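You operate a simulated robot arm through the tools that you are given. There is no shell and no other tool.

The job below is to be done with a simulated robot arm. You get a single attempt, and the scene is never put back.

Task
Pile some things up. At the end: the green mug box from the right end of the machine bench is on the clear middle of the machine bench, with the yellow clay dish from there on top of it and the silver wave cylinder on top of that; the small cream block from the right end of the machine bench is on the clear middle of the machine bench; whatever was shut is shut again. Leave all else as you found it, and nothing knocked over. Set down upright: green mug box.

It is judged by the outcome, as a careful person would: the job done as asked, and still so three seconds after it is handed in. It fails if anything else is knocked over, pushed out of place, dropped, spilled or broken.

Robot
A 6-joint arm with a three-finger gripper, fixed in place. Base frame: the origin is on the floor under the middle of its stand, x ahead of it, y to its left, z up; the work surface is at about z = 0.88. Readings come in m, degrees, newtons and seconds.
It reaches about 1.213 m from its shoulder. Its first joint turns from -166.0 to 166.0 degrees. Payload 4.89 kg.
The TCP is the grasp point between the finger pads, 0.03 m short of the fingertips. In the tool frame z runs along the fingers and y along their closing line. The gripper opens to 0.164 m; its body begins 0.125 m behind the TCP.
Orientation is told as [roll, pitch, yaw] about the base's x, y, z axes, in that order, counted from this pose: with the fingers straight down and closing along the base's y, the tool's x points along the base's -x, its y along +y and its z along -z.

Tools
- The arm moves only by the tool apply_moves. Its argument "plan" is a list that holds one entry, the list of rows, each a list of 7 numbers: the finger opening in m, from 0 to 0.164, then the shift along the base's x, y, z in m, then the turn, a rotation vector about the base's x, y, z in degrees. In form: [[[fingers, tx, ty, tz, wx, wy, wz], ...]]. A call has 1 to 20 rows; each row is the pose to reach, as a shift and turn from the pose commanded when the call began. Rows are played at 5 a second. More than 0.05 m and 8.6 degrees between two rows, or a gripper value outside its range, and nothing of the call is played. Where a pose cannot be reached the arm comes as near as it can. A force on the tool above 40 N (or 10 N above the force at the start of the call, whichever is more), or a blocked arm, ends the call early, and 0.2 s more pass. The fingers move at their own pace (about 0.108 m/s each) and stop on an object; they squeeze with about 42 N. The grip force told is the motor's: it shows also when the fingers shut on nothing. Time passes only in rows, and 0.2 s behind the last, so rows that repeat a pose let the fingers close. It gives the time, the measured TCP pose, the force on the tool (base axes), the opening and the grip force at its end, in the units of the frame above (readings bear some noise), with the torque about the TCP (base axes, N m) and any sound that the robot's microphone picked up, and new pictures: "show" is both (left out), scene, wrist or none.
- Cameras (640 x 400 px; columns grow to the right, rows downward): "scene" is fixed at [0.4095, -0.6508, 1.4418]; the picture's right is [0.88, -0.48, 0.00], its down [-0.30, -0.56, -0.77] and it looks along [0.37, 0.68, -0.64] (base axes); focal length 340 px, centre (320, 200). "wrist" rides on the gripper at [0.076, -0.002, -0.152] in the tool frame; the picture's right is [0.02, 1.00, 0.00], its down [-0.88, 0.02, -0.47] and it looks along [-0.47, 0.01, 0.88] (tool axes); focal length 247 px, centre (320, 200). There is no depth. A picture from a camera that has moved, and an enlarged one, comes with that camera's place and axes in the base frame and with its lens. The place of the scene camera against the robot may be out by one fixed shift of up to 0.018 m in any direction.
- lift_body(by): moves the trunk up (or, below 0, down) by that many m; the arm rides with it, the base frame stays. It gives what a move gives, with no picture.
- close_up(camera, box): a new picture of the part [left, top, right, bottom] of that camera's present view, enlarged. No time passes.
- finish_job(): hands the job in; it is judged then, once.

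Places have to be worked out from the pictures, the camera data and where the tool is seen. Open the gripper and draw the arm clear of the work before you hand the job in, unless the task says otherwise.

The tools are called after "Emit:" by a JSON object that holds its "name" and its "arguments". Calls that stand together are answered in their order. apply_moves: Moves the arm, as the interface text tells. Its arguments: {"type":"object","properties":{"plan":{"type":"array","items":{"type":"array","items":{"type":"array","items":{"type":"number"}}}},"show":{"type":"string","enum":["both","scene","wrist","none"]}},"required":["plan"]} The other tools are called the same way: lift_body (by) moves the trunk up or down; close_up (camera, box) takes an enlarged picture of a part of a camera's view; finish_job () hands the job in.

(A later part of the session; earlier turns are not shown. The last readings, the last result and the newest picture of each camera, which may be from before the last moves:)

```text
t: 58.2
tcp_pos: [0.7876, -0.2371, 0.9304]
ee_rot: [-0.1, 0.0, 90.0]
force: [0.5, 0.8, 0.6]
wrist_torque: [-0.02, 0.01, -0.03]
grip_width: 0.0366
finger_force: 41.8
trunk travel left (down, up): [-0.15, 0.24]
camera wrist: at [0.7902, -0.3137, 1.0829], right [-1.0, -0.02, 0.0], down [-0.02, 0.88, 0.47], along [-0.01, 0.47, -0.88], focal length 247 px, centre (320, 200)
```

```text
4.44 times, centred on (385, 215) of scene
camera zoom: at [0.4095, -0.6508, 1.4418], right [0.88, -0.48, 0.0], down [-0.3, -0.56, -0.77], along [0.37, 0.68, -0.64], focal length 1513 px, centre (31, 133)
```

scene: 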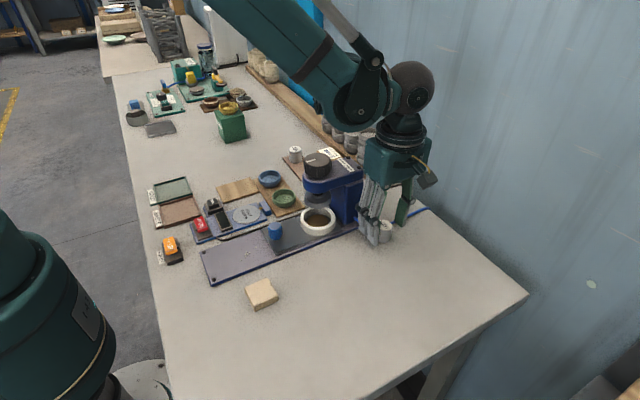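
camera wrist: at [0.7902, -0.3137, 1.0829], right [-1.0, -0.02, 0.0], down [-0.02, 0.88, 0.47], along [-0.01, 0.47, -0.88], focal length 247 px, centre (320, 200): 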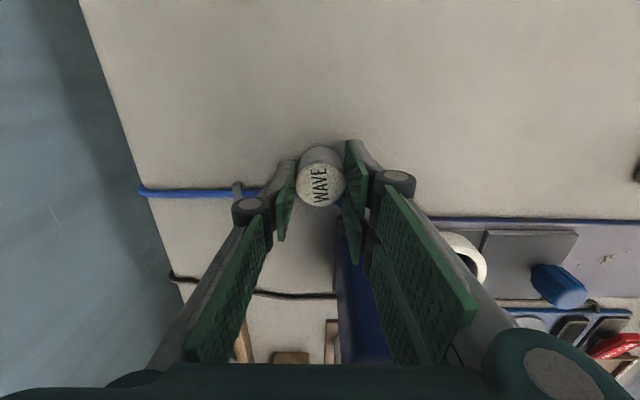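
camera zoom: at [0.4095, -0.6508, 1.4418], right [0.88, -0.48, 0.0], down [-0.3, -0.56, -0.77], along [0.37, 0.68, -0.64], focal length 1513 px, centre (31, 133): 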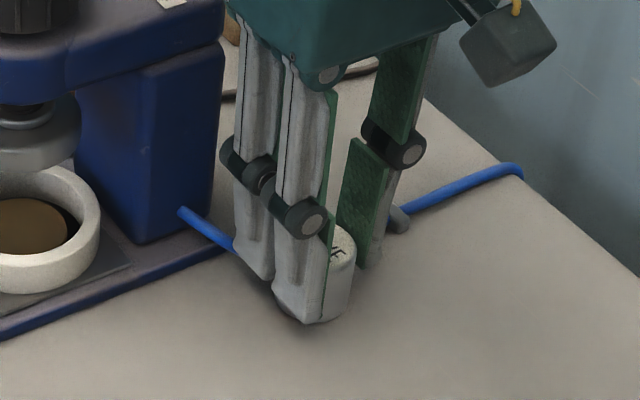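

The cylinder is gripped at 0.037 m. I lift it slowly a few centimetres and check.

Emit:
{"name": "apply_moves", "arguments": {"plan": [[[0.028, 0, 0, 0.003, 0, 0, 0], [0.028, 0, 0, 0.008, 0, 0, 0], [0.028, 0, 0, 0.015, 0, 0, 0], [0.028, 0, 0, 0.023, 0, 0, 0], [0.028, 0, 0, 0.03, 0, 0, 0], [0.028, 0, 0, 0.03, 0, 0, 0]]], "show": "both"}}

Emit:
{"name": "close_up", "arguments": {"camera": "wrist", "box": [230, 100, 410, 240]}}

Emit:
{"name": "close_up", "arguments": {"camera": "scene", "box": [340, 160, 430, 250]}}

```text
t: 59.6
tcp_pos: [0.7874, -0.2387, 0.9618]
ee_rot: [0.0, -0.1, 90.0]
force: [-0.1, -0.6, -1.3]
wrist_torque: [0.03, 0.0, 0.06]
grip_width: 0.0367
finger_force: 41.8
trunk travel left (down, up): [-0.15, 0.24]
camera wrist: at [0.7896, -0.3145, 1.1125], right [-1.0, -0.02, 0.0], down [-0.02, 0.88, 0.47], along [-0.01, 0.47, -0.88], focal length 247 px, centre (320, 200)
```

scene: 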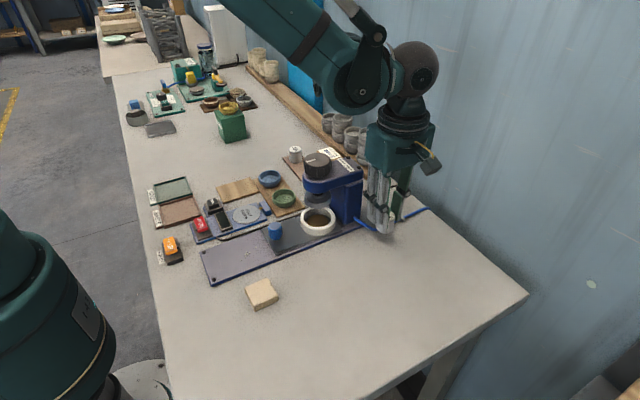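
wrist: 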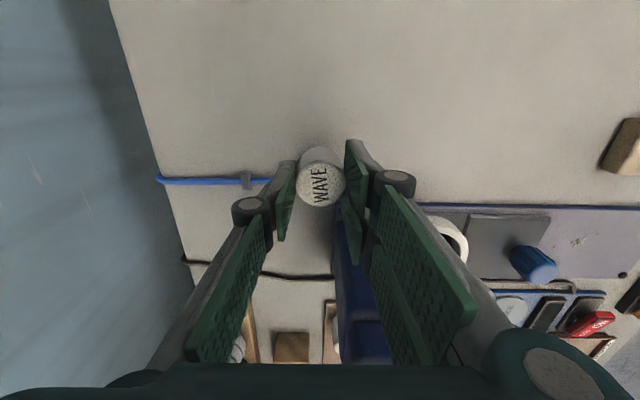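

```text
2.86 times, centred on (320, 170) of wrist
camera zoom: at [0.7896, -0.3145, 1.1125], right [-1.0, -0.02, 0.0], down [-0.02, 0.88, 0.47], along [-0.01, 0.47, -0.88], focal length 706 px, centre (320, 286)
```

zoom: 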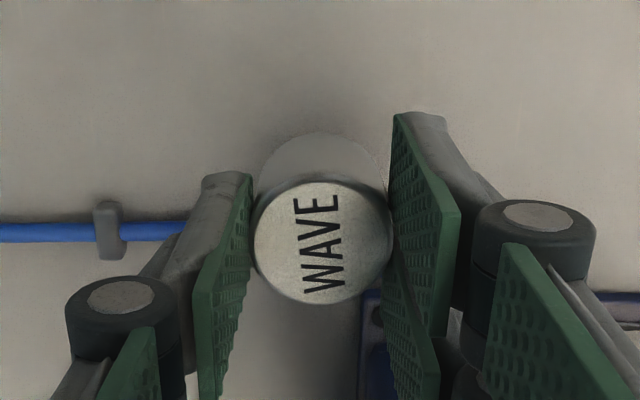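

```text
4.44 times, centred on (385, 205) of scene
camera zoom: at [0.4095, -0.6508, 1.4418], right [0.88, -0.48, 0.0], down [-0.3, -0.56, -0.77], along [0.37, 0.68, -0.64], focal length 1513 px, centre (31, 178)
```

zoom: 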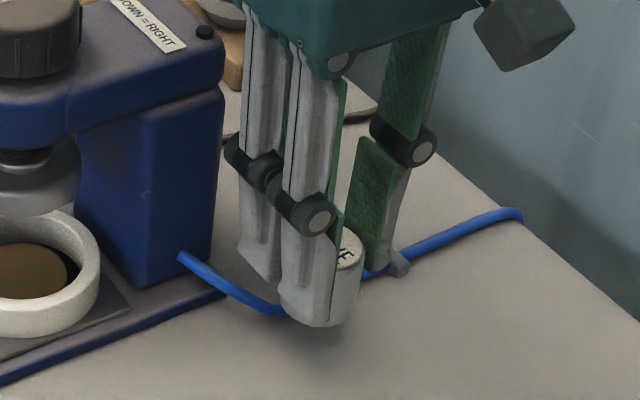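

The cylinder lifted straight with the gripper, and the cable is undisturbed. I raise it to carrying height.

Emit:
{"name": "apply_moves", "arguments": {"plan": [[[0.028, 0, 0, 0.015, 0, 0, 0], [0.028, 0, 0, 0.04, 0, 0, 0], [0.028, 0, 0, 0.075, 0, 0, 0], [0.028, 0, 0, 0.11, 0, 0, 0], [0.028, 0, 0, 0.145, 0, 0, 0], [0.028, 0, 0, 0.18, 0, 0, 0], [0.028, 0, 0, 0.21, 0, 0, 0], [0.028, 0, 0, 0.225, 0, 0, 0], [0.028, 0, 0, 0.23, 0, 0, 0]]], "show": "wrist"}}

```text
t: 61.6
tcp_pos: [0.7856, -0.2381, 1.1903]
ee_rot: [0.0, 0.0, 90.1]
force: [0.5, -1.1, -1.2]
wrist_torque: [-0.03, 0.0, 0.01]
grip_width: 0.0364
finger_force: 42.2
trunk travel left (down, up): [-0.15, 0.24]
camera wrist: at [0.789, -0.3146, 1.3418], right [-1.0, -0.02, 0.0], down [-0.02, 0.88, 0.47], along [-0.01, 0.47, -0.88], focal length 247 px, centre (320, 200)
```

wrist: 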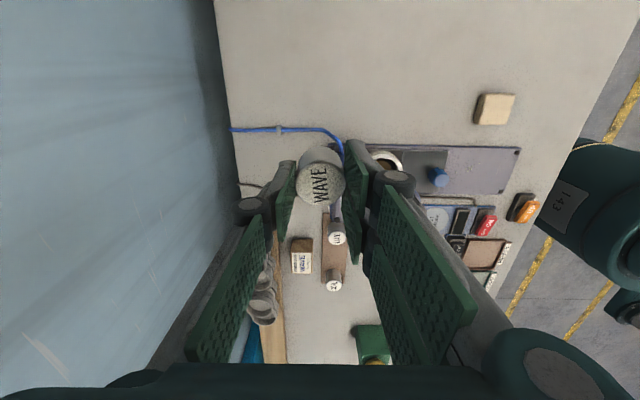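

Secure at 1.19 m. I carry it to above the dish, turning the tool back to zero yaw.

Emit:
{"name": "apply_moves", "arguments": {"plan": [[[0.028, -0.0032, 0.0123, 0, 0, 0, -1.8], [0.028, -0.0095, 0.037, 0, 0, 0, -5.4], [0.028, -0.0191, 0.0741, 0, 0, 0, -10.8], [0.028, -0.0286, 0.1111, 0, 0, 0, -16.2], [0.028, -0.0381, 0.1482, 0, 0, 0, -21.6], [0.028, -0.0476, 0.1852, 0, 0, 0, -27], [0.028, -0.0572, 0.2222, 0, 0, 0, -32.4], [0.028, -0.0667, 0.2593, 0, 0, 0, -37.8], [0.028, -0.0762, 0.2963, 0, 0, 0, -43.2], [0.028, -0.0858, 0.3333, 0, 0, 0, -48.6], [0.028, -0.0953, 0.3704, 0, 0, 0, -54], [0.028, -0.1048, 0.4074, 0, 0, 0, -59.4], [0.028, -0.1143, 0.4445, 0, 0, 0, -64.8], [0.028, -0.1239, 0.4815, 0, 0, 0, -70.2], [0.028, -0.1334, 0.5185, 0, 0, 0, -75.6], [0.028, -0.1429, 0.5556, 0, 0, 0, -81], [0.028, -0.1509, 0.5864, 0, 0, 0, -85.5], [0.028, -0.1564, 0.608, 0, 0, 0, -88.65], [0.028, -0.1588, 0.6173, 0, 0, 0, -90], [0.028, -0.1588, 0.6173, 0, 0, 0, -90]]], "show": "both"}}

```text
t: 65.8
tcp_pos: [0.6289, 0.3791, 1.1915]
ee_rot: [-0.1, -0.1, 0.0]
force: [0.5, 0.7, -0.9]
wrist_torque: [-0.06, 0.0, 0.03]
grip_width: 0.0365
finger_force: 42.1
trunk travel left (down, up): [-0.15, 0.24]
camera wrist: at [0.5527, 0.3775, 1.3439], right [-0.02, 1.0, 0.0], down [0.88, 0.02, 0.47], along [0.47, 0.01, -0.88], focal length 247 px, centre (320, 200)
```

scene: 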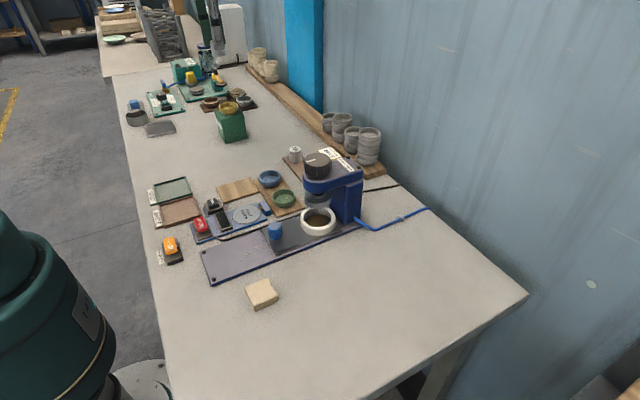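
wrist: 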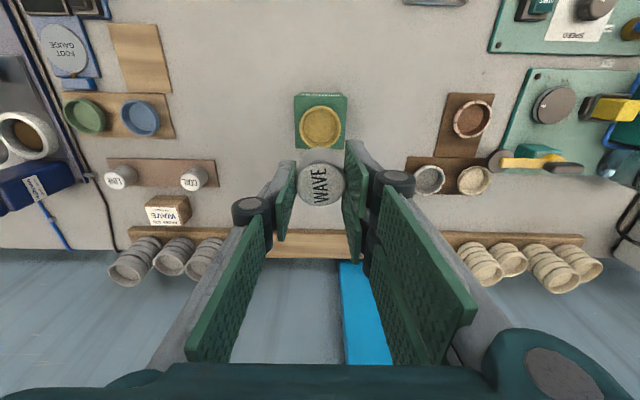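

Over the dish. I lower until the cylinder's base is just above the dish rim and check alignment.

Emit:
{"name": "apply_moves", "arguments": {"plan": [[[0.028, 0, 0, -0.02, 0, 0, 0], [0.028, 0, 0, -0.05, 0, 0, 0], [0.028, 0, 0, -0.085, 0, 0, 0], [0.028, 0, 0, -0.115, 0, 0, 0], [0.028, 0, 0, -0.135, 0, 0, 0], [0.028, 0, 0, -0.145, 0, 0, 0], [0.028, 0, 0, -0.148, 0, 0, 0], [0.028, 0, 0, -0.148, 0, 0, 0]]], "show": "both"}}

Emit:
{"name": "close_up", "arguments": {"camera": "wrist", "box": [230, 90, 410, 230]}}

Emit:
{"name": "close_up", "arguments": {"camera": "scene", "box": [200, 70, 270, 140]}}

```text
t: 67.6
tcp_pos: [0.6285, 0.3782, 1.0415]
ee_rot: [0.0, 0.0, 0.0]
force: [-1.3, -1.1, -1.3]
wrist_torque: [0.0, 0.03, -0.01]
grip_width: 0.0362
finger_force: 41.8
trunk travel left (down, up): [-0.15, 0.24]
camera wrist: at [0.5534, 0.3776, 1.1933], right [-0.02, 1.0, 0.0], down [0.88, 0.02, 0.47], along [0.47, 0.01, -0.88], focal length 247 px, centre (320, 200)
```

scene: 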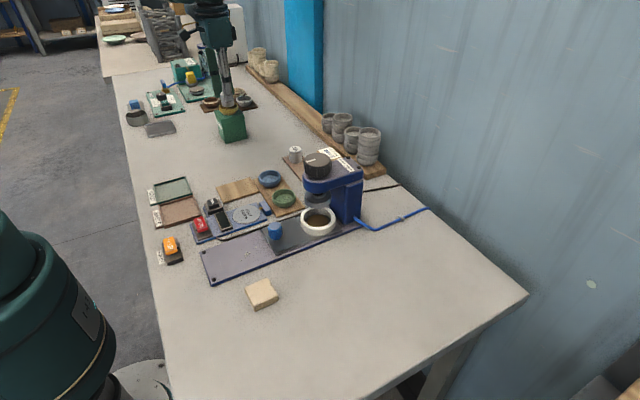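
wrist: 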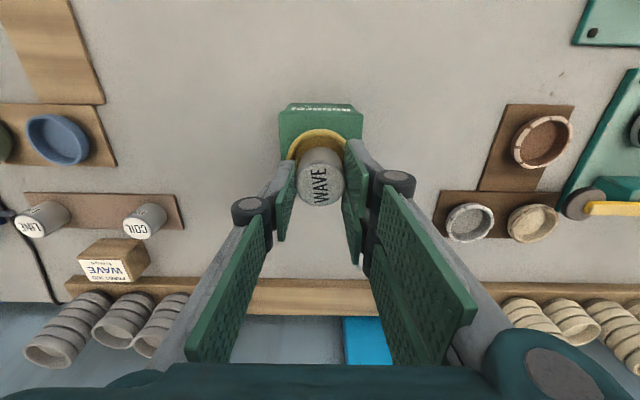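

```text
2.86 times, centred on (320, 160) of wrist
camera zoom: at [0.5534, 0.3776, 1.1933], right [-0.02, 1.0, 0.0], down [0.88, 0.02, 0.47], along [0.47, 0.01, -0.88], focal length 706 px, centre (320, 314)
```

zoom: 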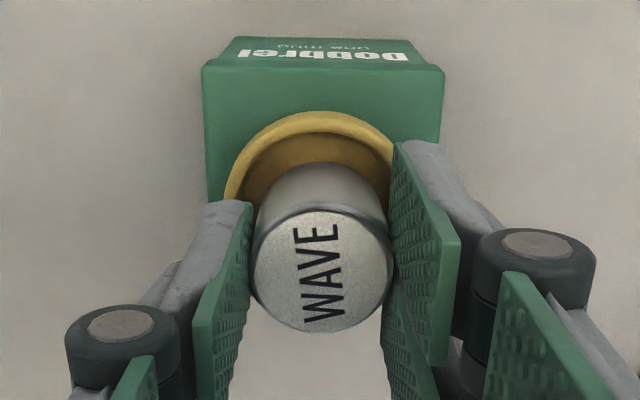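

```text
5.71 times, centred on (235, 105) of scene
camera zoom: at [0.4095, -0.6508, 1.4418], right [0.88, -0.48, 0.0], down [-0.3, -0.56, -0.77], along [0.37, 0.68, -0.64], focal length 1945 px, centre (806, 743)
```

zoom: 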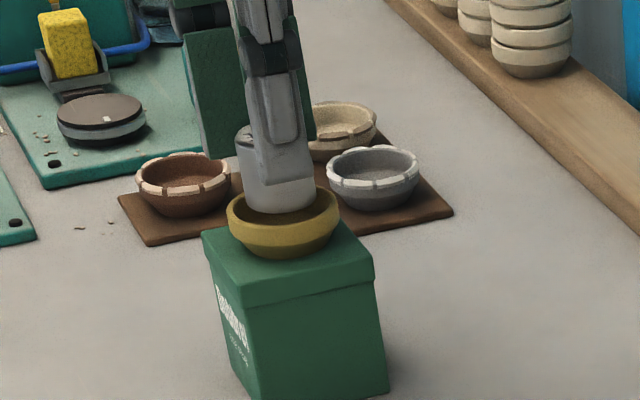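

The cylinder is centred over the dish to within a millimetre or two. I lower it into the dish, slowing near the expected floor height.

Emit:
{"name": "apply_moves", "arguments": {"plan": [[[0.028, 0, 0, -0.006, 0, 0, 0], [0.028, 0, 0, -0.012, 0, 0, 0], [0.028, 0, 0, -0.016, 0, 0, 0], [0.028, 0, 0, -0.0185, 0, 0, 0], [0.028, 0, 0, -0.02, 0, 0, 0], [0.028, 0, 0, -0.02, 0, 0, 0]]], "show": "none"}}

Emit:
{"name": "close_up", "arguments": {"camera": "scene", "box": [205, 80, 265, 140]}}

Emit:
{"name": "close_up", "arguments": {"camera": "wrist", "box": [230, 90, 410, 230]}}

```text
t: 69.0
tcp_pos: [0.6278, 0.3798, 1.0235]
ee_rot: [0.0, -0.1, 0.0]
force: [6.3, 2.4, 31.8]
wrist_torque: [0.1, -0.28, -0.01]
grip_width: 0.0365
finger_force: 42.3
trunk travel left (down, up): [-0.15, 0.24]
```

```text
6.67 times, centred on (235, 110) of scene
camera zoom: at [0.4095, -0.6508, 1.4418], right [0.88, -0.48, 0.0], down [-0.3, -0.56, -0.77], along [0.37, 0.68, -0.64], focal length 2269 px, centre (887, 800)
```

zoom: 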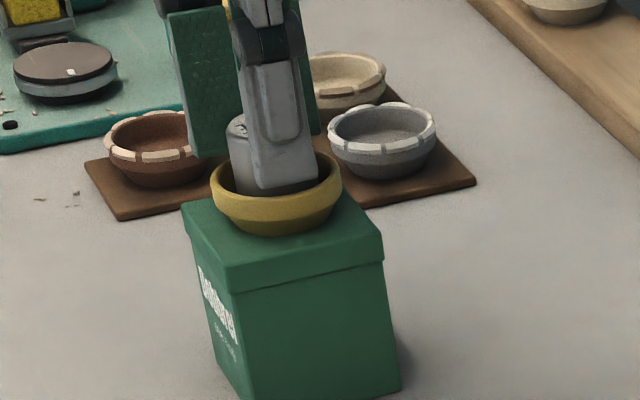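

```text
2.86 times, centred on (320, 160) of wrist
camera zoom: at [0.5526, 0.3774, 1.1746], right [-0.02, 1.0, 0.0], down [0.88, 0.02, 0.47], along [0.47, 0.01, -0.88], focal length 706 px, centre (320, 314)
```

zoom: 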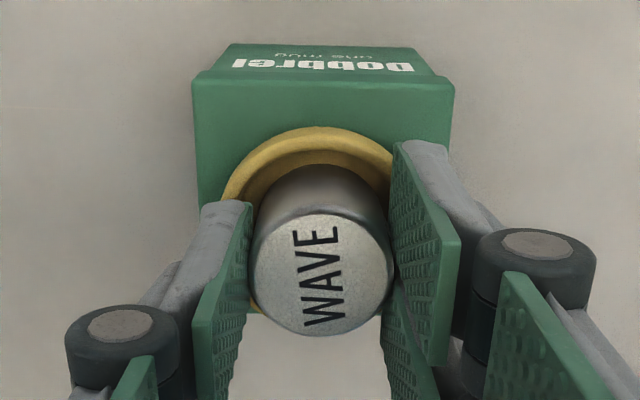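

Contact (32 N) with the force centred under the cylinder, so it is standing flat on the dish floor. I ease off about 1 mm and read the load.

Emit:
{"name": "apply_moves", "arguments": {"plan": [[[0.028, 0, 0, 0.0006, 0, 0, 0], [0.028, 0, 0, 0.001, 0, 0, 0], [0.028, 0, 0, 0.001, 0, 0, 0]]], "show": "none"}}

```text
t: 69.8
tcp_pos: [0.6282, 0.3794, 1.0232]
ee_rot: [0.0, 0.0, 0.1]
force: [0.2, -2.7, 3.3]
wrist_torque: [-0.11, 0.0, -0.02]
grip_width: 0.0364
finger_force: 42.1
trunk travel left (down, up): [-0.15, 0.24]
```

Light contact of a few newtons remains. I open the fingers slowly to release the cylinder.

Emit:
{"name": "apply_moves", "arguments": {"plan": [[[0.034, 0, 0, 0, 0, 0, 0], [0.038, 0, 0, 0, 0, 0, 0], [0.041, 0, 0, 0, 0, 0, 0], [0.045, 0, 0, 0, 0, 0, 0], [0.05, 0, 0, 0, 0, 0, 0], [0.06, 0, 0, 0, 0, 0, 0], [0.07, 0, 0, 0, 0, 0, 0], [0.07, 0, 0, 0, 0, 0, 0]]], "show": "both"}}

Emit:
{"name": "close_up", "arguments": {"camera": "scene", "box": [205, 80, 265, 140]}}

Emit:
{"name": "close_up", "arguments": {"camera": "wrist", "box": [230, 90, 410, 230]}}

```text
t: 71.6
tcp_pos: [0.6283, 0.3793, 1.0237]
ee_rot: [0.0, 0.0, 0.1]
force: [0.0, -0.3, 0.0]
wrist_torque: [0.01, -0.01, -0.02]
grip_width: 0.0699
finger_force: 0.0
trunk travel left (down, up): [-0.15, 0.24]
camera wrist: at [0.5527, 0.3781, 1.1753], right [-0.02, 1.0, 0.0], down [0.88, 0.02, 0.47], along [0.47, 0.01, -0.88], focal length 247 px, centre (320, 200)
```

scene: 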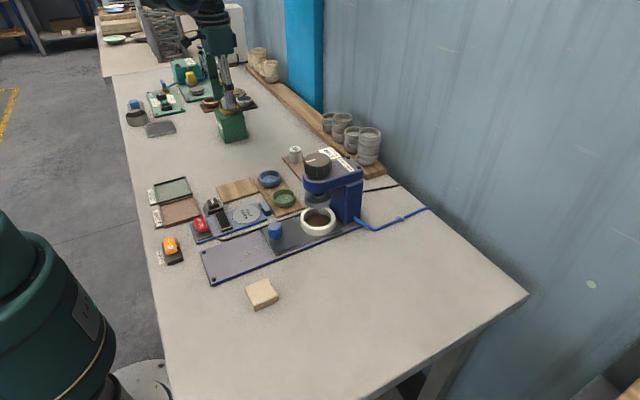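
wrist: 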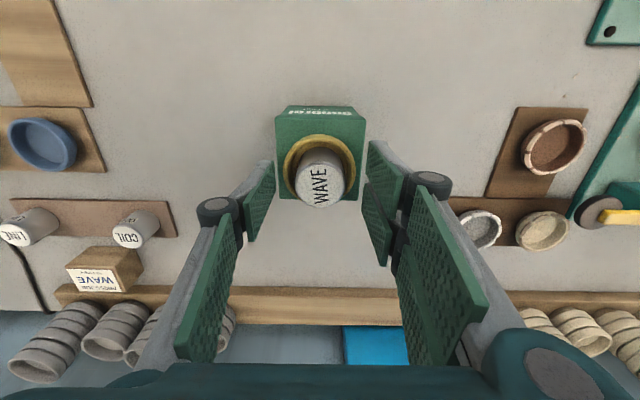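

```text
6.67 times, centred on (235, 110) of scene
camera zoom: at [0.4095, -0.6508, 1.4418], right [0.88, -0.48, 0.0], down [-0.3, -0.56, -0.77], along [0.37, 0.68, -0.64], focal length 2269 px, centre (887, 800)
```

zoom: 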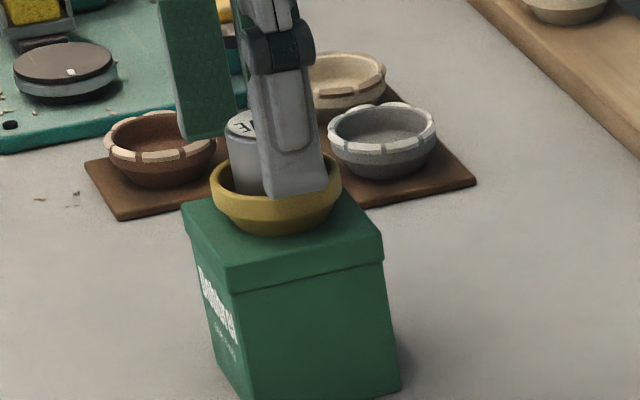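

```text
2.86 times, centred on (320, 160) of wrist
camera zoom: at [0.5527, 0.3781, 1.1753], right [-0.02, 1.0, 0.0], down [0.88, 0.02, 0.47], along [0.47, 0.01, -0.88], focal length 706 px, centre (320, 314)
```

zoom: 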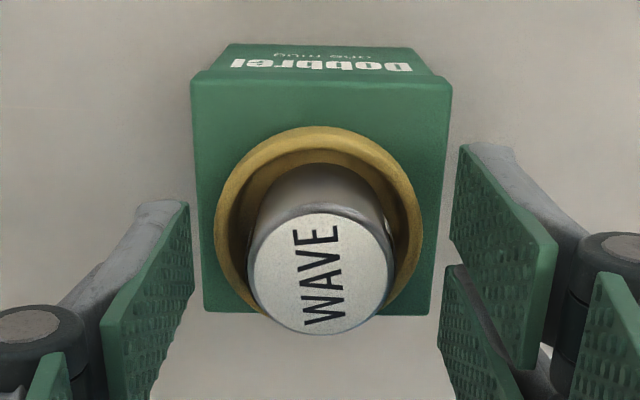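

The cylinder stands upright in the dish. I rise straight up and inspect the pile.

Emit:
{"name": "apply_moves", "arguments": {"plan": [[[0.075, 0, 0, 0.008, 0, 0, 0], [0.08, 0, 0, 0.03, 0, 0, 0], [0.09, 0, 0, 0.065, 0, 0, 0], [0.09, 0, 0, 0.1, 0, 0, 0], [0.09, 0, 0, 0.135, 0, 0, 0], [0.09, 0, 0, 0.16, 0, 0, 0], [0.09, 0, 0, 0.17, 0, 0, 0], [0.09, 0, 0, 0.17, 0, 0, 0]]], "show": "both"}}

Emit:
{"name": "close_up", "arguments": {"camera": "scene", "box": [205, 80, 265, 150]}}

Emit:
{"name": "close_up", "arguments": {"camera": "wrist", "box": [270, 80, 370, 180]}}

```text
t: 73.4
tcp_pos: [0.6272, 0.3803, 1.1935]
ee_rot: [-0.1, -0.1, -0.1]
force: [-0.2, 0.0, -0.2]
wrist_torque: [0.02, -0.07, 0.01]
grip_width: 0.0903
finger_force: 0.1
trunk travel left (down, up): [-0.15, 0.24]
camera wrist: at [0.5524, 0.3786, 1.3454], right [-0.02, 1.0, 0.0], down [0.88, 0.02, 0.47], along [0.47, 0.01, -0.88], focal length 247 px, centre (320, 200)
```

scene: 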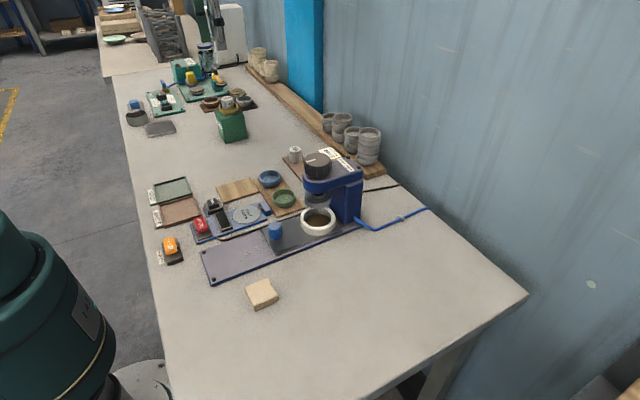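
wrist: 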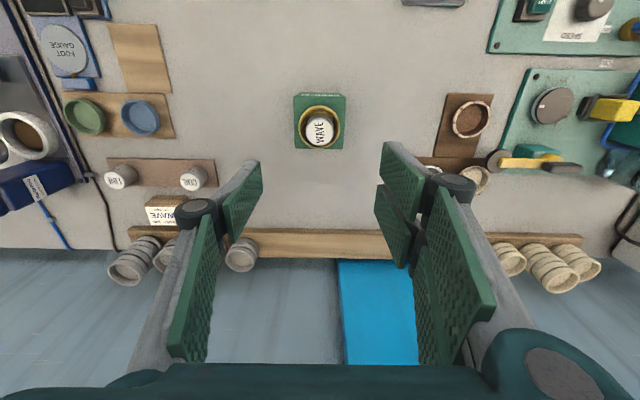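

```text
5.71 times, centred on (235, 115) of scene
camera zoom: at [0.4095, -0.6508, 1.4418], right [0.88, -0.48, 0.0], down [-0.3, -0.56, -0.77], along [0.37, 0.68, -0.64], focal length 1945 px, centre (806, 686)
```

zoom: 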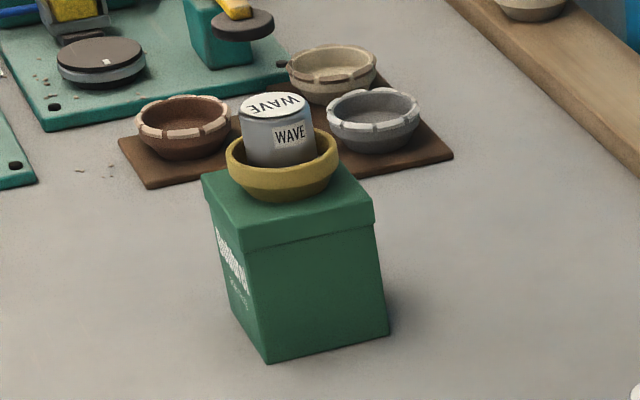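

```text
4.00 times, centred on (320, 130) of wrist
camera zoom: at [0.5524, 0.3786, 1.3454], right [-0.02, 1.0, 0.0], down [0.88, 0.02, 0.47], along [0.47, 0.01, -0.88], focal length 988 px, centre (320, 480)
```

zoom: 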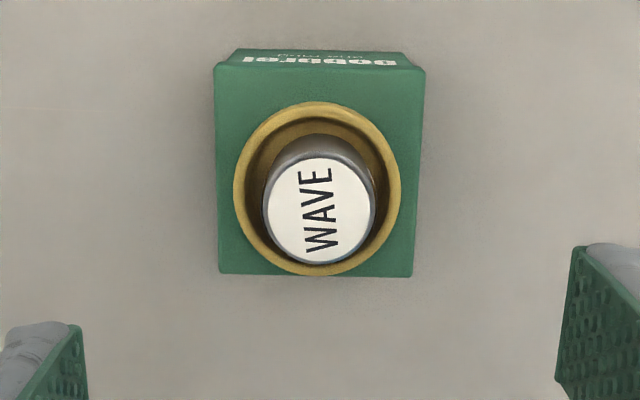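

The pile stands properly: box, dish, cylinder. Now I go to above the cream block near (0.482,-0.258).

Emit:
{"name": "apply_moves", "arguments": {"plan": [[[0.09, -0.0029, -0.0127, 0, 0, 0, 0], [0.09, -0.0087, -0.0382, 0, 0, 0, 0], [0.09, -0.0174, -0.0764, 0, 0, 0, 0], [0.09, -0.0261, -0.1146, 0, 0, 0, 0], [0.09, -0.0348, -0.1529, 0, 0, 0, 0], [0.09, -0.0436, -0.1911, 0, 0, 0, 0], [0.09, -0.0523, -0.2293, 0, 0, 0, 0], [0.09, -0.061, -0.2675, 0, 0, 0, 0], [0.09, -0.0697, -0.3057, 0, 0, 0, 0], [0.09, -0.0784, -0.3439, 0, 0, 0, 0], [0.09, -0.0871, -0.3821, 0, 0, 0, 0], [0.09, -0.0958, -0.4204, 0, 0, 0, 0], [0.09, -0.1045, -0.4586, 0, 0, 0, 0], [0.09, -0.1133, -0.4968, 0, 0, 0, 0], [0.085, -0.122, -0.535, 0, 0, 0, 0], [0.085, -0.1307, -0.5732, 0, 0, 0, 0], [0.085, -0.1379, -0.6051, 0, 0, 0, 0], [0.085, -0.143, -0.6273, 0, 0, 0, 0], [0.085, -0.1452, -0.6369, 0, 0, 0, 0], [0.085, -0.1452, -0.6369, 0, 0, 0, 0]]], "show": "both"}}

Emit:
{"name": "close_up", "arguments": {"camera": "wrist", "box": [270, 60, 370, 160]}}

```text
t: 77.6
tcp_pos: [0.4827, -0.2604, 1.1933]
ee_rot: [-0.1, -0.1, 0.0]
force: [0.0, 0.1, 0.7]
wrist_torque: [0.01, 0.0, -0.01]
grip_width: 0.0849
finger_force: 0.0
trunk travel left (down, up): [-0.15, 0.24]
camera wrist: at [0.4071, -0.2609, 1.3443], right [-0.02, 1.0, 0.0], down [0.88, 0.02, 0.47], along [0.47, 0.01, -0.88], focal length 247 px, centre (320, 200)
```

scene: 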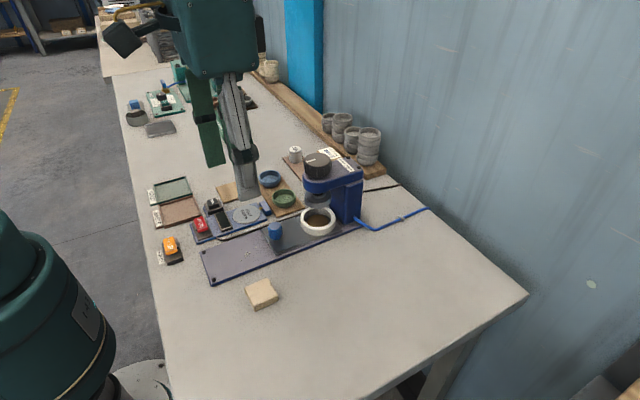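
wrist: 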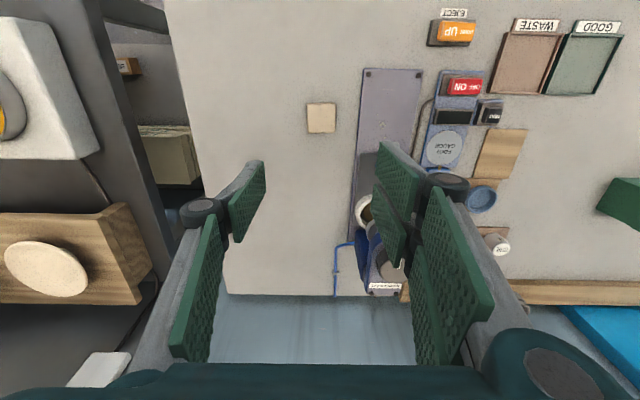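

```text
4.00 times, centred on (320, 110) of wrist
camera zoom: at [0.4071, -0.2609, 1.3443], right [-0.02, 1.0, 0.0], down [0.88, 0.02, 0.47], along [0.47, 0.01, -0.88], focal length 988 px, centre (320, 560)
```

zoom: 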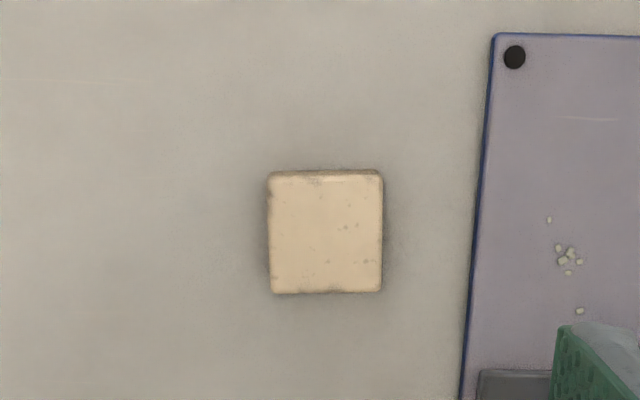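

The block's centre is about (0.483,-0.257), squarely under the gripper and clear of the machine's plate. I descend around it with fingertips ending about 6 mm above the bench.

Emit:
{"name": "apply_moves", "arguments": {"plan": [[[0.085, 0, 0, -0.025, 0, 0, 0], [0.085, 0.001, 0, -0.065, 0, 0, 0], [0.085, 0.001, 0, -0.105, 0, 0, 0], [0.085, 0.001, 0, -0.145, 0, 0, 0], [0.085, 0.001, 0, -0.185, 0, 0, 0], [0.085, 0.001, 0, -0.22, 0, 0, 0], [0.085, 0.001, 0, -0.248, 0, 0, 0], [0.085, 0.001, 0, -0.265, 0, 0, 0], [0.085, 0.001, 0, -0.274, 0, 0, 0], [0.085, 0.001, 0, -0.277, 0, 0, 0], [0.085, 0.001, 0, -0.277, 0, 0, 0]]], "show": "both"}}

Emit:
{"name": "close_up", "arguments": {"camera": "wrist", "box": [220, 100, 420, 240]}}

```text
t: 80.0
tcp_pos: [0.4849, -0.2582, 0.9167]
ee_rot: [0.0, 0.0, 0.2]
force: [-0.7, -0.8, 0.3]
wrist_torque: [0.03, 0.01, -0.02]
grip_width: 0.085
finger_force: 0.1
trunk travel left (down, up): [-0.15, 0.24]
camera wrist: at [0.4092, -0.2597, 1.0684], right [-0.02, 1.0, 0.0], down [0.88, 0.02, 0.47], along [0.47, 0.01, -0.88], focal length 247 px, centre (320, 200)
```

scene: 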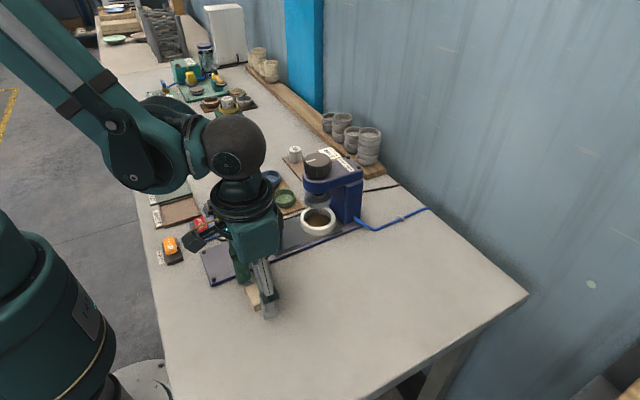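
wrist: 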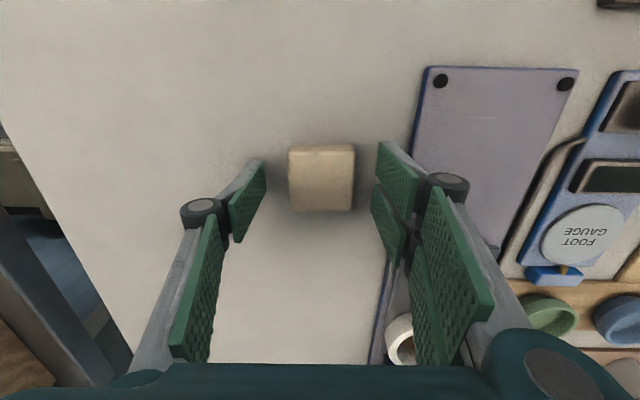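

```text
2.86 times, centred on (320, 170) of wrist
camera zoom: at [0.4092, -0.2597, 1.0684], right [-0.02, 1.0, 0.0], down [0.88, 0.02, 0.47], along [0.47, 0.01, -0.88], focal length 706 px, centre (320, 286)
```

zoom: 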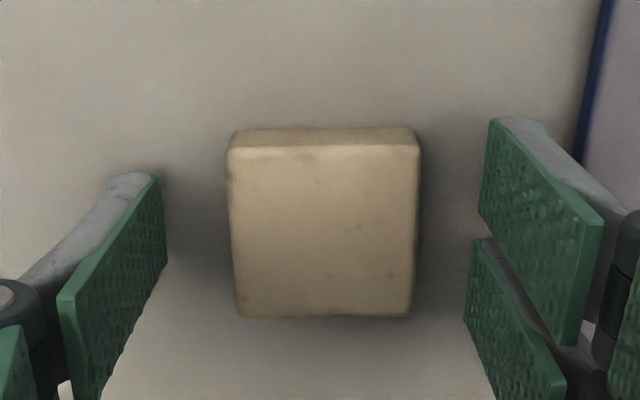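

The block is centred between the fingers. I close on it.

Emit:
{"name": "apply_moves", "arguments": {"plan": [[[0.07, 0, 0, 0, 0, 0, 0], [0.06, 0, 0, 0, 0, 0, 0], [0.052, 0, 0, 0, 0, 0, 0], [0.045, 0, 0, 0, 0, 0, 0], [0.038, 0, 0, 0, 0, 0, 0], [0.038, 0, 0, 0, 0, 0, 0], [0.038, 0, 0, 0, 0, 0, 0]]], "show": "wrist"}}

Emit:
{"name": "apply_moves", "arguments": {"plan": [[[0.038, 0, 0, 0.003, 0, 0, 0], [0.038, 0, 0, 0.008, 0, 0, 0], [0.038, 0, 0, 0.015, 0, 0, 0], [0.038, 0, 0, 0.023, 0, 0, 0], [0.038, 0, 0, 0.03, 0, 0, 0], [0.038, 0, 0, 0.03, 0, 0, 0]]], "show": "both"}}

Emit:
{"name": "close_up", "arguments": {"camera": "wrist", "box": [220, 100, 420, 240]}}

Emit:
{"name": "close_up", "arguments": {"camera": "scene", "box": [220, 230, 310, 330]}}

```text
t: 81.6
tcp_pos: [0.4843, -0.257, 0.9151]
ee_rot: [0.0, 0.0, 0.0]
force: [1.4, 1.6, 3.6]
wrist_torque: [0.15, 0.0, -0.05]
grip_width: 0.0496
finger_force: 41.8
trunk travel left (down, up): [-0.15, 0.24]
camera wrist: at [0.4092, -0.2596, 1.0686], right [-0.02, 1.0, 0.0], down [0.88, 0.02, 0.47], along [0.47, 0.01, -0.88], focal length 247 px, centre (320, 200)
```

wrist: 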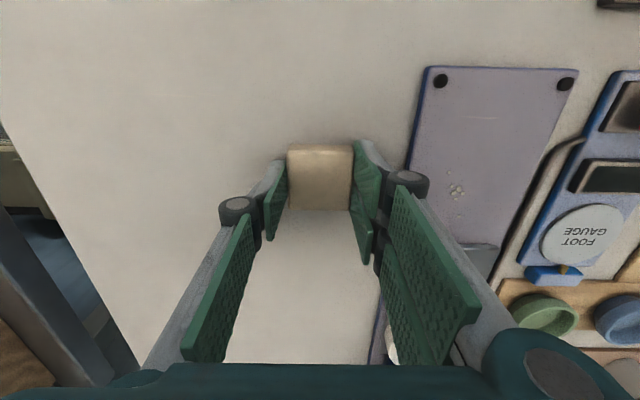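

```text
t: 83.0
tcp_pos: [0.4843, -0.2577, 0.9456]
ee_rot: [0.0, -0.1, 0.0]
force: [0.6, 0.4, -1.0]
wrist_torque: [-0.02, 0.01, 0.0]
grip_width: 0.0491
finger_force: 42.1
trunk travel left (down, up): [-0.15, 0.24]
camera wrist: at [0.4087, -0.2596, 1.0978], right [-0.02, 1.0, 0.0], down [0.88, 0.02, 0.47], along [0.47, 0.01, -0.88], focal length 247 px, centre (320, 200)
```

scene: 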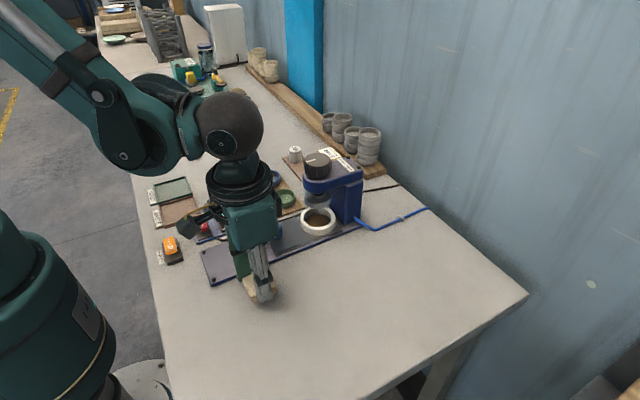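
wrist: 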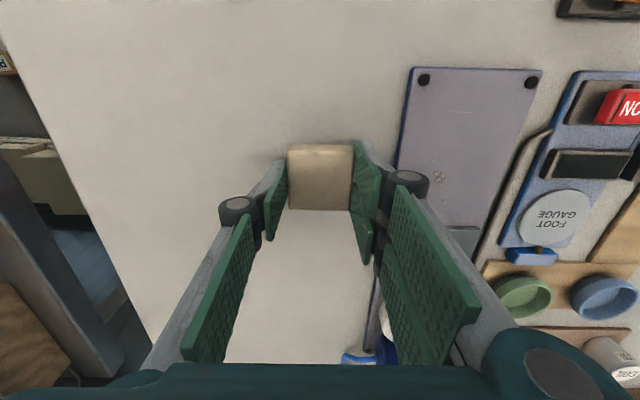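

```text
2.86 times, centred on (320, 170) of wrist
camera zoom: at [0.4087, -0.2596, 1.0978], right [-0.02, 1.0, 0.0], down [0.88, 0.02, 0.47], along [0.47, 0.01, -0.88], focal length 706 px, centre (320, 286)
```

zoom: 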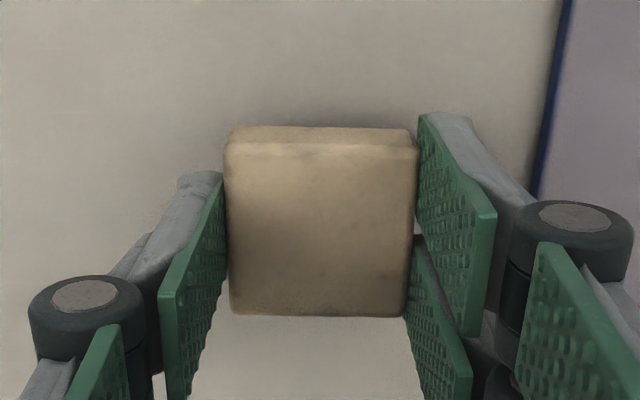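

```text
4.00 times, centred on (265, 280) of scene
camera zoom: at [0.4095, -0.6508, 1.4418], right [0.88, -0.48, 0.0], down [-0.3, -0.56, -0.77], along [0.37, 0.68, -0.64], focal length 1361 px, centre (540, -120)
```

zoom: 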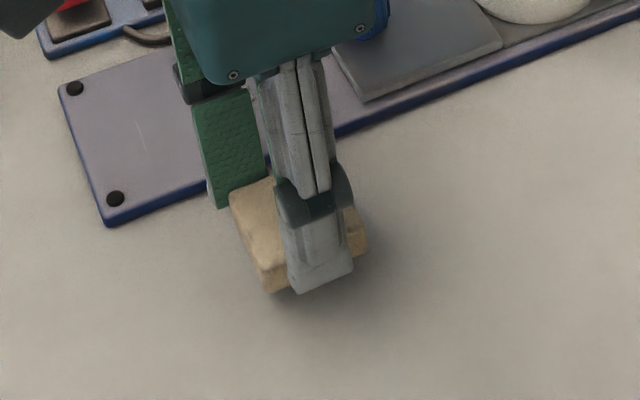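

The block is held squarely. I raise it to carrying height.

Emit:
{"name": "apply_moves", "arguments": {"plan": [[[0.038, 0, 0, 0.015, 0, 0, 0], [0.038, 0, 0, 0.045, 0, 0, 0], [0.038, 0, 0, 0.085, 0, 0, 0], [0.038, 0, 0, 0.125, 0, 0, 0], [0.038, 0, 0, 0.165, 0, 0, 0], [0.038, 0, 0, 0.2, 0, 0, 0], [0.038, 0, 0, 0.22, 0, 0, 0], [0.038, 0, 0, 0.225, 0, 0, 0]]], "show": "none"}}

Emit:
{"name": "apply_moves", "arguments": {"plan": [[[0.038, 0, 0.012, 0, 0, 0, 0], [0.038, 0, 0.036, 0, 0, 0, 0], [0.038, 0, 0.072, 0, 0, 0, 0], [0.038, 0, 0.11, 0, 0, 0, 0], [0.038, 0, 0.148, 0, 0, 0, 0], [0.038, 0, 0.186, 0, 0, 0, 0], [0.038, 0, 0.224, 0, 0, 0, 0], [0.038, 0, 0.262, 0, 0, 0, 0], [0.038, 0, 0.3, 0, 0, 0, 0], [0.038, 0, 0.338, 0, 0, 0, 0], [0.038, 0, 0.376, 0, 0, 0, 0], [0.038, 0, 0.414, 0, 0, 0, 0], [0.038, 0, 0.452, 0, 0, 0, 0], [0.038, 0, 0.49, 0, 0, 0, 0], [0.038, 0, 0.526, 0, 0, 0, 0], [0.038, 0, 0.56, 0, 0, 0, 0], [0.038, 0, 0.59, 0, 0, 0, 0], [0.038, 0, 0.613, 0, 0, 0, 0], [0.038, 0, 0.6276, 0, 0, 0, 0], [0.038, 0, 0.6276, 0, 0, 0, 0]]], "show": "both"}}

```text
t: 84.8
tcp_pos: [0.4824, -0.2585, 1.1715]
ee_rot: [0.0, 0.0, 0.0]
force: [-1.5, -0.8, -1.1]
wrist_torque: [-0.02, 0.01, 0.0]
grip_width: 0.0491
finger_force: 41.8
trunk travel left (down, up): [-0.15, 0.24]
```

```text
t: 89.0
tcp_pos: [0.4827, 0.37, 1.1704]
ee_rot: [0.1, 0.0, 0.0]
force: [0.5, 0.3, -1.6]
wrist_torque: [-0.01, 0.01, 0.01]
grip_width: 0.0492
finger_force: 41.8
trunk travel left (down, up): [-0.15, 0.24]
camera wrist: at [0.4084, 0.368, 1.3231], right [-0.02, 1.0, 0.0], down [0.88, 0.02, 0.47], along [0.47, 0.01, -0.88], focal length 247 px, centre (320, 200)
```

scene: 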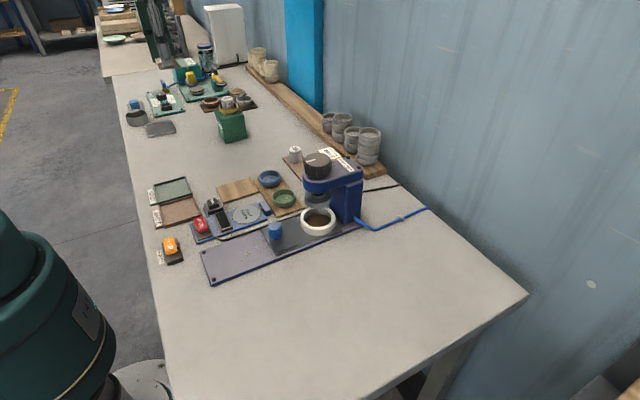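
wrist: 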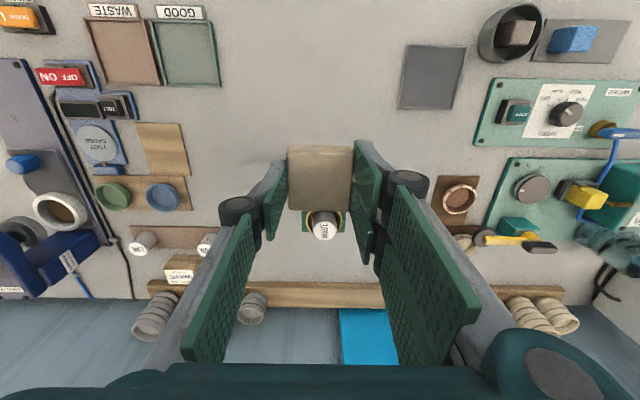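

The bench below (0.483,0.37) is clear: tray at y ≤ 0.21, grey plate at y ≥ 0.50, pile at x ≥ 0.589. I lower the block to just above the bench.

Emit:
{"name": "apply_moves", "arguments": {"plan": [[[0.038, 0, 0, -0.02, 0, 0, 0], [0.038, 0, 0, -0.055, 0, 0, 0], [0.038, 0, 0, -0.095, 0, 0, 0], [0.038, 0, 0, -0.135, 0, 0, 0], [0.038, 0, 0, -0.17, 0, 0, 0], [0.038, 0, 0, -0.2, 0, 0, 0], [0.038, 0, 0, -0.225, 0, 0, 0], [0.038, 0, 0, -0.24, 0, 0, 0], [0.038, 0, 0, -0.248, 0, 0, 0], [0.038, 0, 0, -0.251, 0, 0, 0], [0.038, 0, 0, -0.251, 0, 0, 0]]], "show": "both"}}

Emit:
{"name": "apply_moves", "arguments": {"plan": [[[0.038, 0, 0, -0.001, 0, 0, 0], [0.038, 0, 0, -0.002, 0, 0, 0], [0.038, 0, 0, -0.003, 0, 0, 0], [0.038, 0, 0, -0.003, 0, 0, 0]]], "show": "none"}}

```text
t: 91.4
tcp_pos: [0.4827, 0.3703, 0.9199]
ee_rot: [0.0, 0.0, 0.0]
force: [-1.0, -0.1, -1.0]
wrist_torque: [-0.01, 0.0, 0.03]
grip_width: 0.049
finger_force: 42.5
trunk travel left (down, up): [-0.15, 0.24]
camera wrist: at [0.4082, 0.3683, 1.0721], right [-0.02, 1.0, 0.0], down [0.88, 0.02, 0.47], along [0.47, 0.01, -0.88], focal length 247 px, centre (320, 200)
```

scene: 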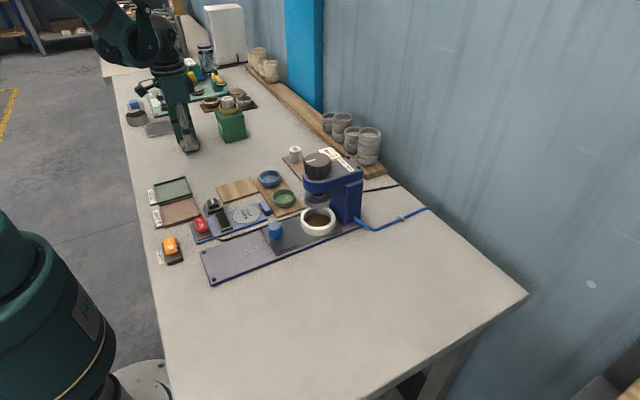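
wrist: 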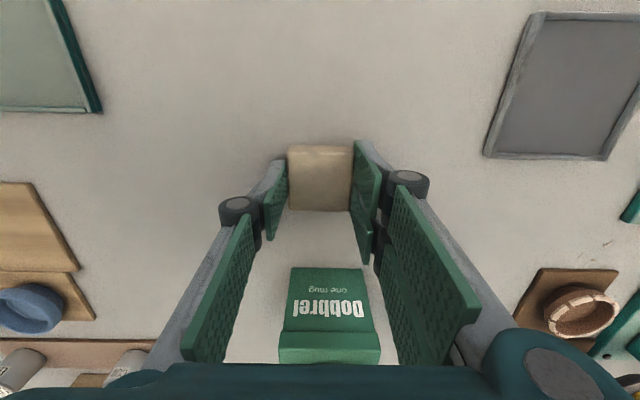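

```text
t: 92.4
tcp_pos: [0.4833, 0.3692, 0.9176]
ee_rot: [0.0, 0.0, 0.0]
force: [-0.2, 0.3, -0.5]
wrist_torque: [-0.01, 0.05, 0.01]
grip_width: 0.0489
finger_force: 41.8
trunk travel left (down, up): [-0.15, 0.24]
```

Close to contact now (load easing). I step down another millimetre.

Emit:
{"name": "apply_moves", "arguments": {"plan": [[[0.038, 0, 0, -0.0006, 0, 0, 0], [0.038, 0, 0, -0.0012, 0, 0, 0], [0.038, 0, 0, -0.0012, 0, 0, 0]]], "show": "none"}}

```text
t: 93.2
tcp_pos: [0.4828, 0.3696, 0.9166]
ee_rot: [0.0, 0.0, -0.1]
force: [5.8, -3.5, 20.6]
wrist_torque: [0.02, -0.07, -0.06]
grip_width: 0.0491
finger_force: 42.8
trunk travel left (down, up): [-0.15, 0.24]
```

The block is on the bench (20 N). I ease off slightly and open the fingers.

Emit:
{"name": "apply_moves", "arguments": {"plan": [[[0.038, 0, 0, 0.0006, 0, 0, 0], [0.046, 0, 0, 0.0006, 0, 0, 0], [0.051, 0, 0, 0.0006, 0, 0, 0], [0.055, 0, 0, 0.0006, 0, 0, 0], [0.062, 0, 0, 0.0006, 0, 0, 0], [0.072, 0, 0, 0.0006, 0, 0, 0], [0.08, 0, 0, 0.0006, 0, 0, 0], [0.08, 0, 0, 0.0006, 0, 0, 0]]], "show": "wrist"}}

Emit:
{"name": "apply_moves", "arguments": {"plan": [[[0.08, 0, 0, 0.01, 0, 0, 0], [0.08, -0.003, 0, 0.04, 0, 0, 0], [0.085, -0.008, 0, 0.08, 0, 0, 0], [0.09, -0.013, 0, 0.12, 0, 0, 0], [0.09, -0.018, 0, 0.16, 0, 0, 0], [0.09, -0.02, 0, 0.2, 0, 0, 0], [0.09, -0.02, 0, 0.24, 0, 0, 0], [0.09, -0.02, 0, 0.265, 0, 0, 0], [0.09, -0.02, 0, 0.275, 0, 0, 0]]], "show": "both"}}

Emit:
{"name": "close_up", "arguments": {"camera": "scene", "box": [140, 80, 300, 180]}}

```text
t: 95.0
tcp_pos: [0.4838, 0.37, 0.9172]
ee_rot: [0.0, -0.1, 0.0]
force: [-0.5, 0.4, -1.0]
wrist_torque: [-0.01, 0.01, -0.01]
grip_width: 0.08
finger_force: 0.0
trunk travel left (down, up): [-0.15, 0.24]
camera wrist: at [0.4084, 0.3684, 1.0685], right [-0.02, 1.0, 0.0], down [0.88, 0.02, 0.47], along [0.47, 0.01, -0.88], focal length 247 px, centre (320, 200)
```

wrist: 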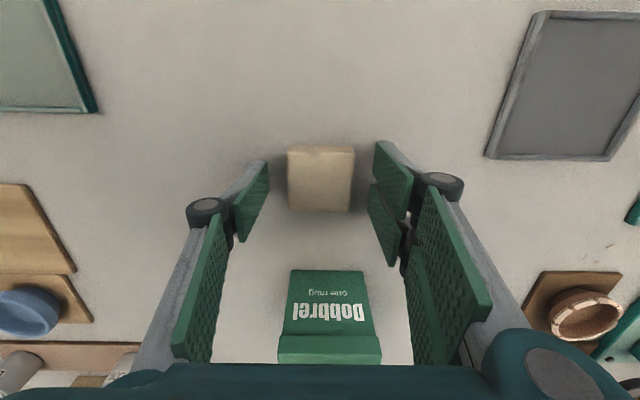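

```text
t: 97.0
tcp_pos: [0.4649, 0.3695, 1.1915]
ee_rot: [0.0, 0.0, -0.1]
force: [0.6, 0.4, -0.7]
wrist_torque: [0.01, -0.01, 0.01]
grip_width: 0.09
finger_force: 0.0
trunk travel left (down, up): [-0.15, 0.24]
camera wrist: at [0.3889, 0.3688, 1.344], right [-0.02, 1.0, 0.0], down [0.88, 0.02, 0.47], along [0.47, 0.01, -0.88], focal length 247 px, centre (320, 200)
```

scene: 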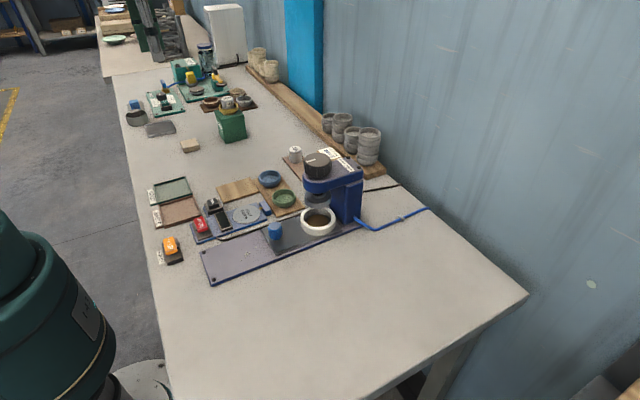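
wrist: 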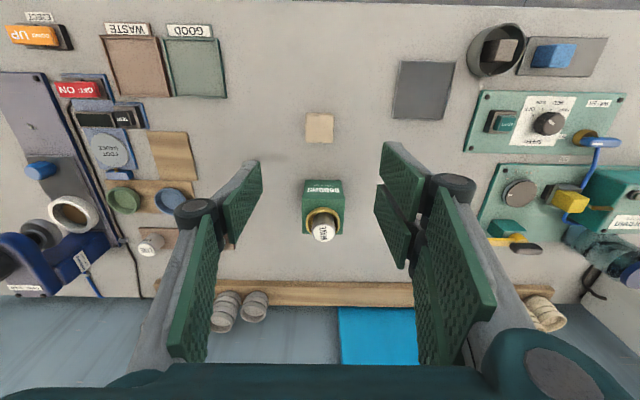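

```text
4.00 times, centred on (220, 130) of scene
camera zoom: at [0.4095, -0.6508, 1.4418], right [0.88, -0.48, 0.0], down [-0.3, -0.56, -0.77], along [0.37, 0.68, -0.64], focal length 1361 px, centre (720, 480)
```

zoom: 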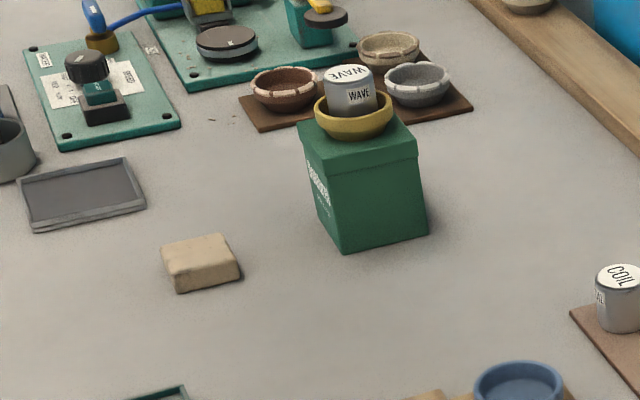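

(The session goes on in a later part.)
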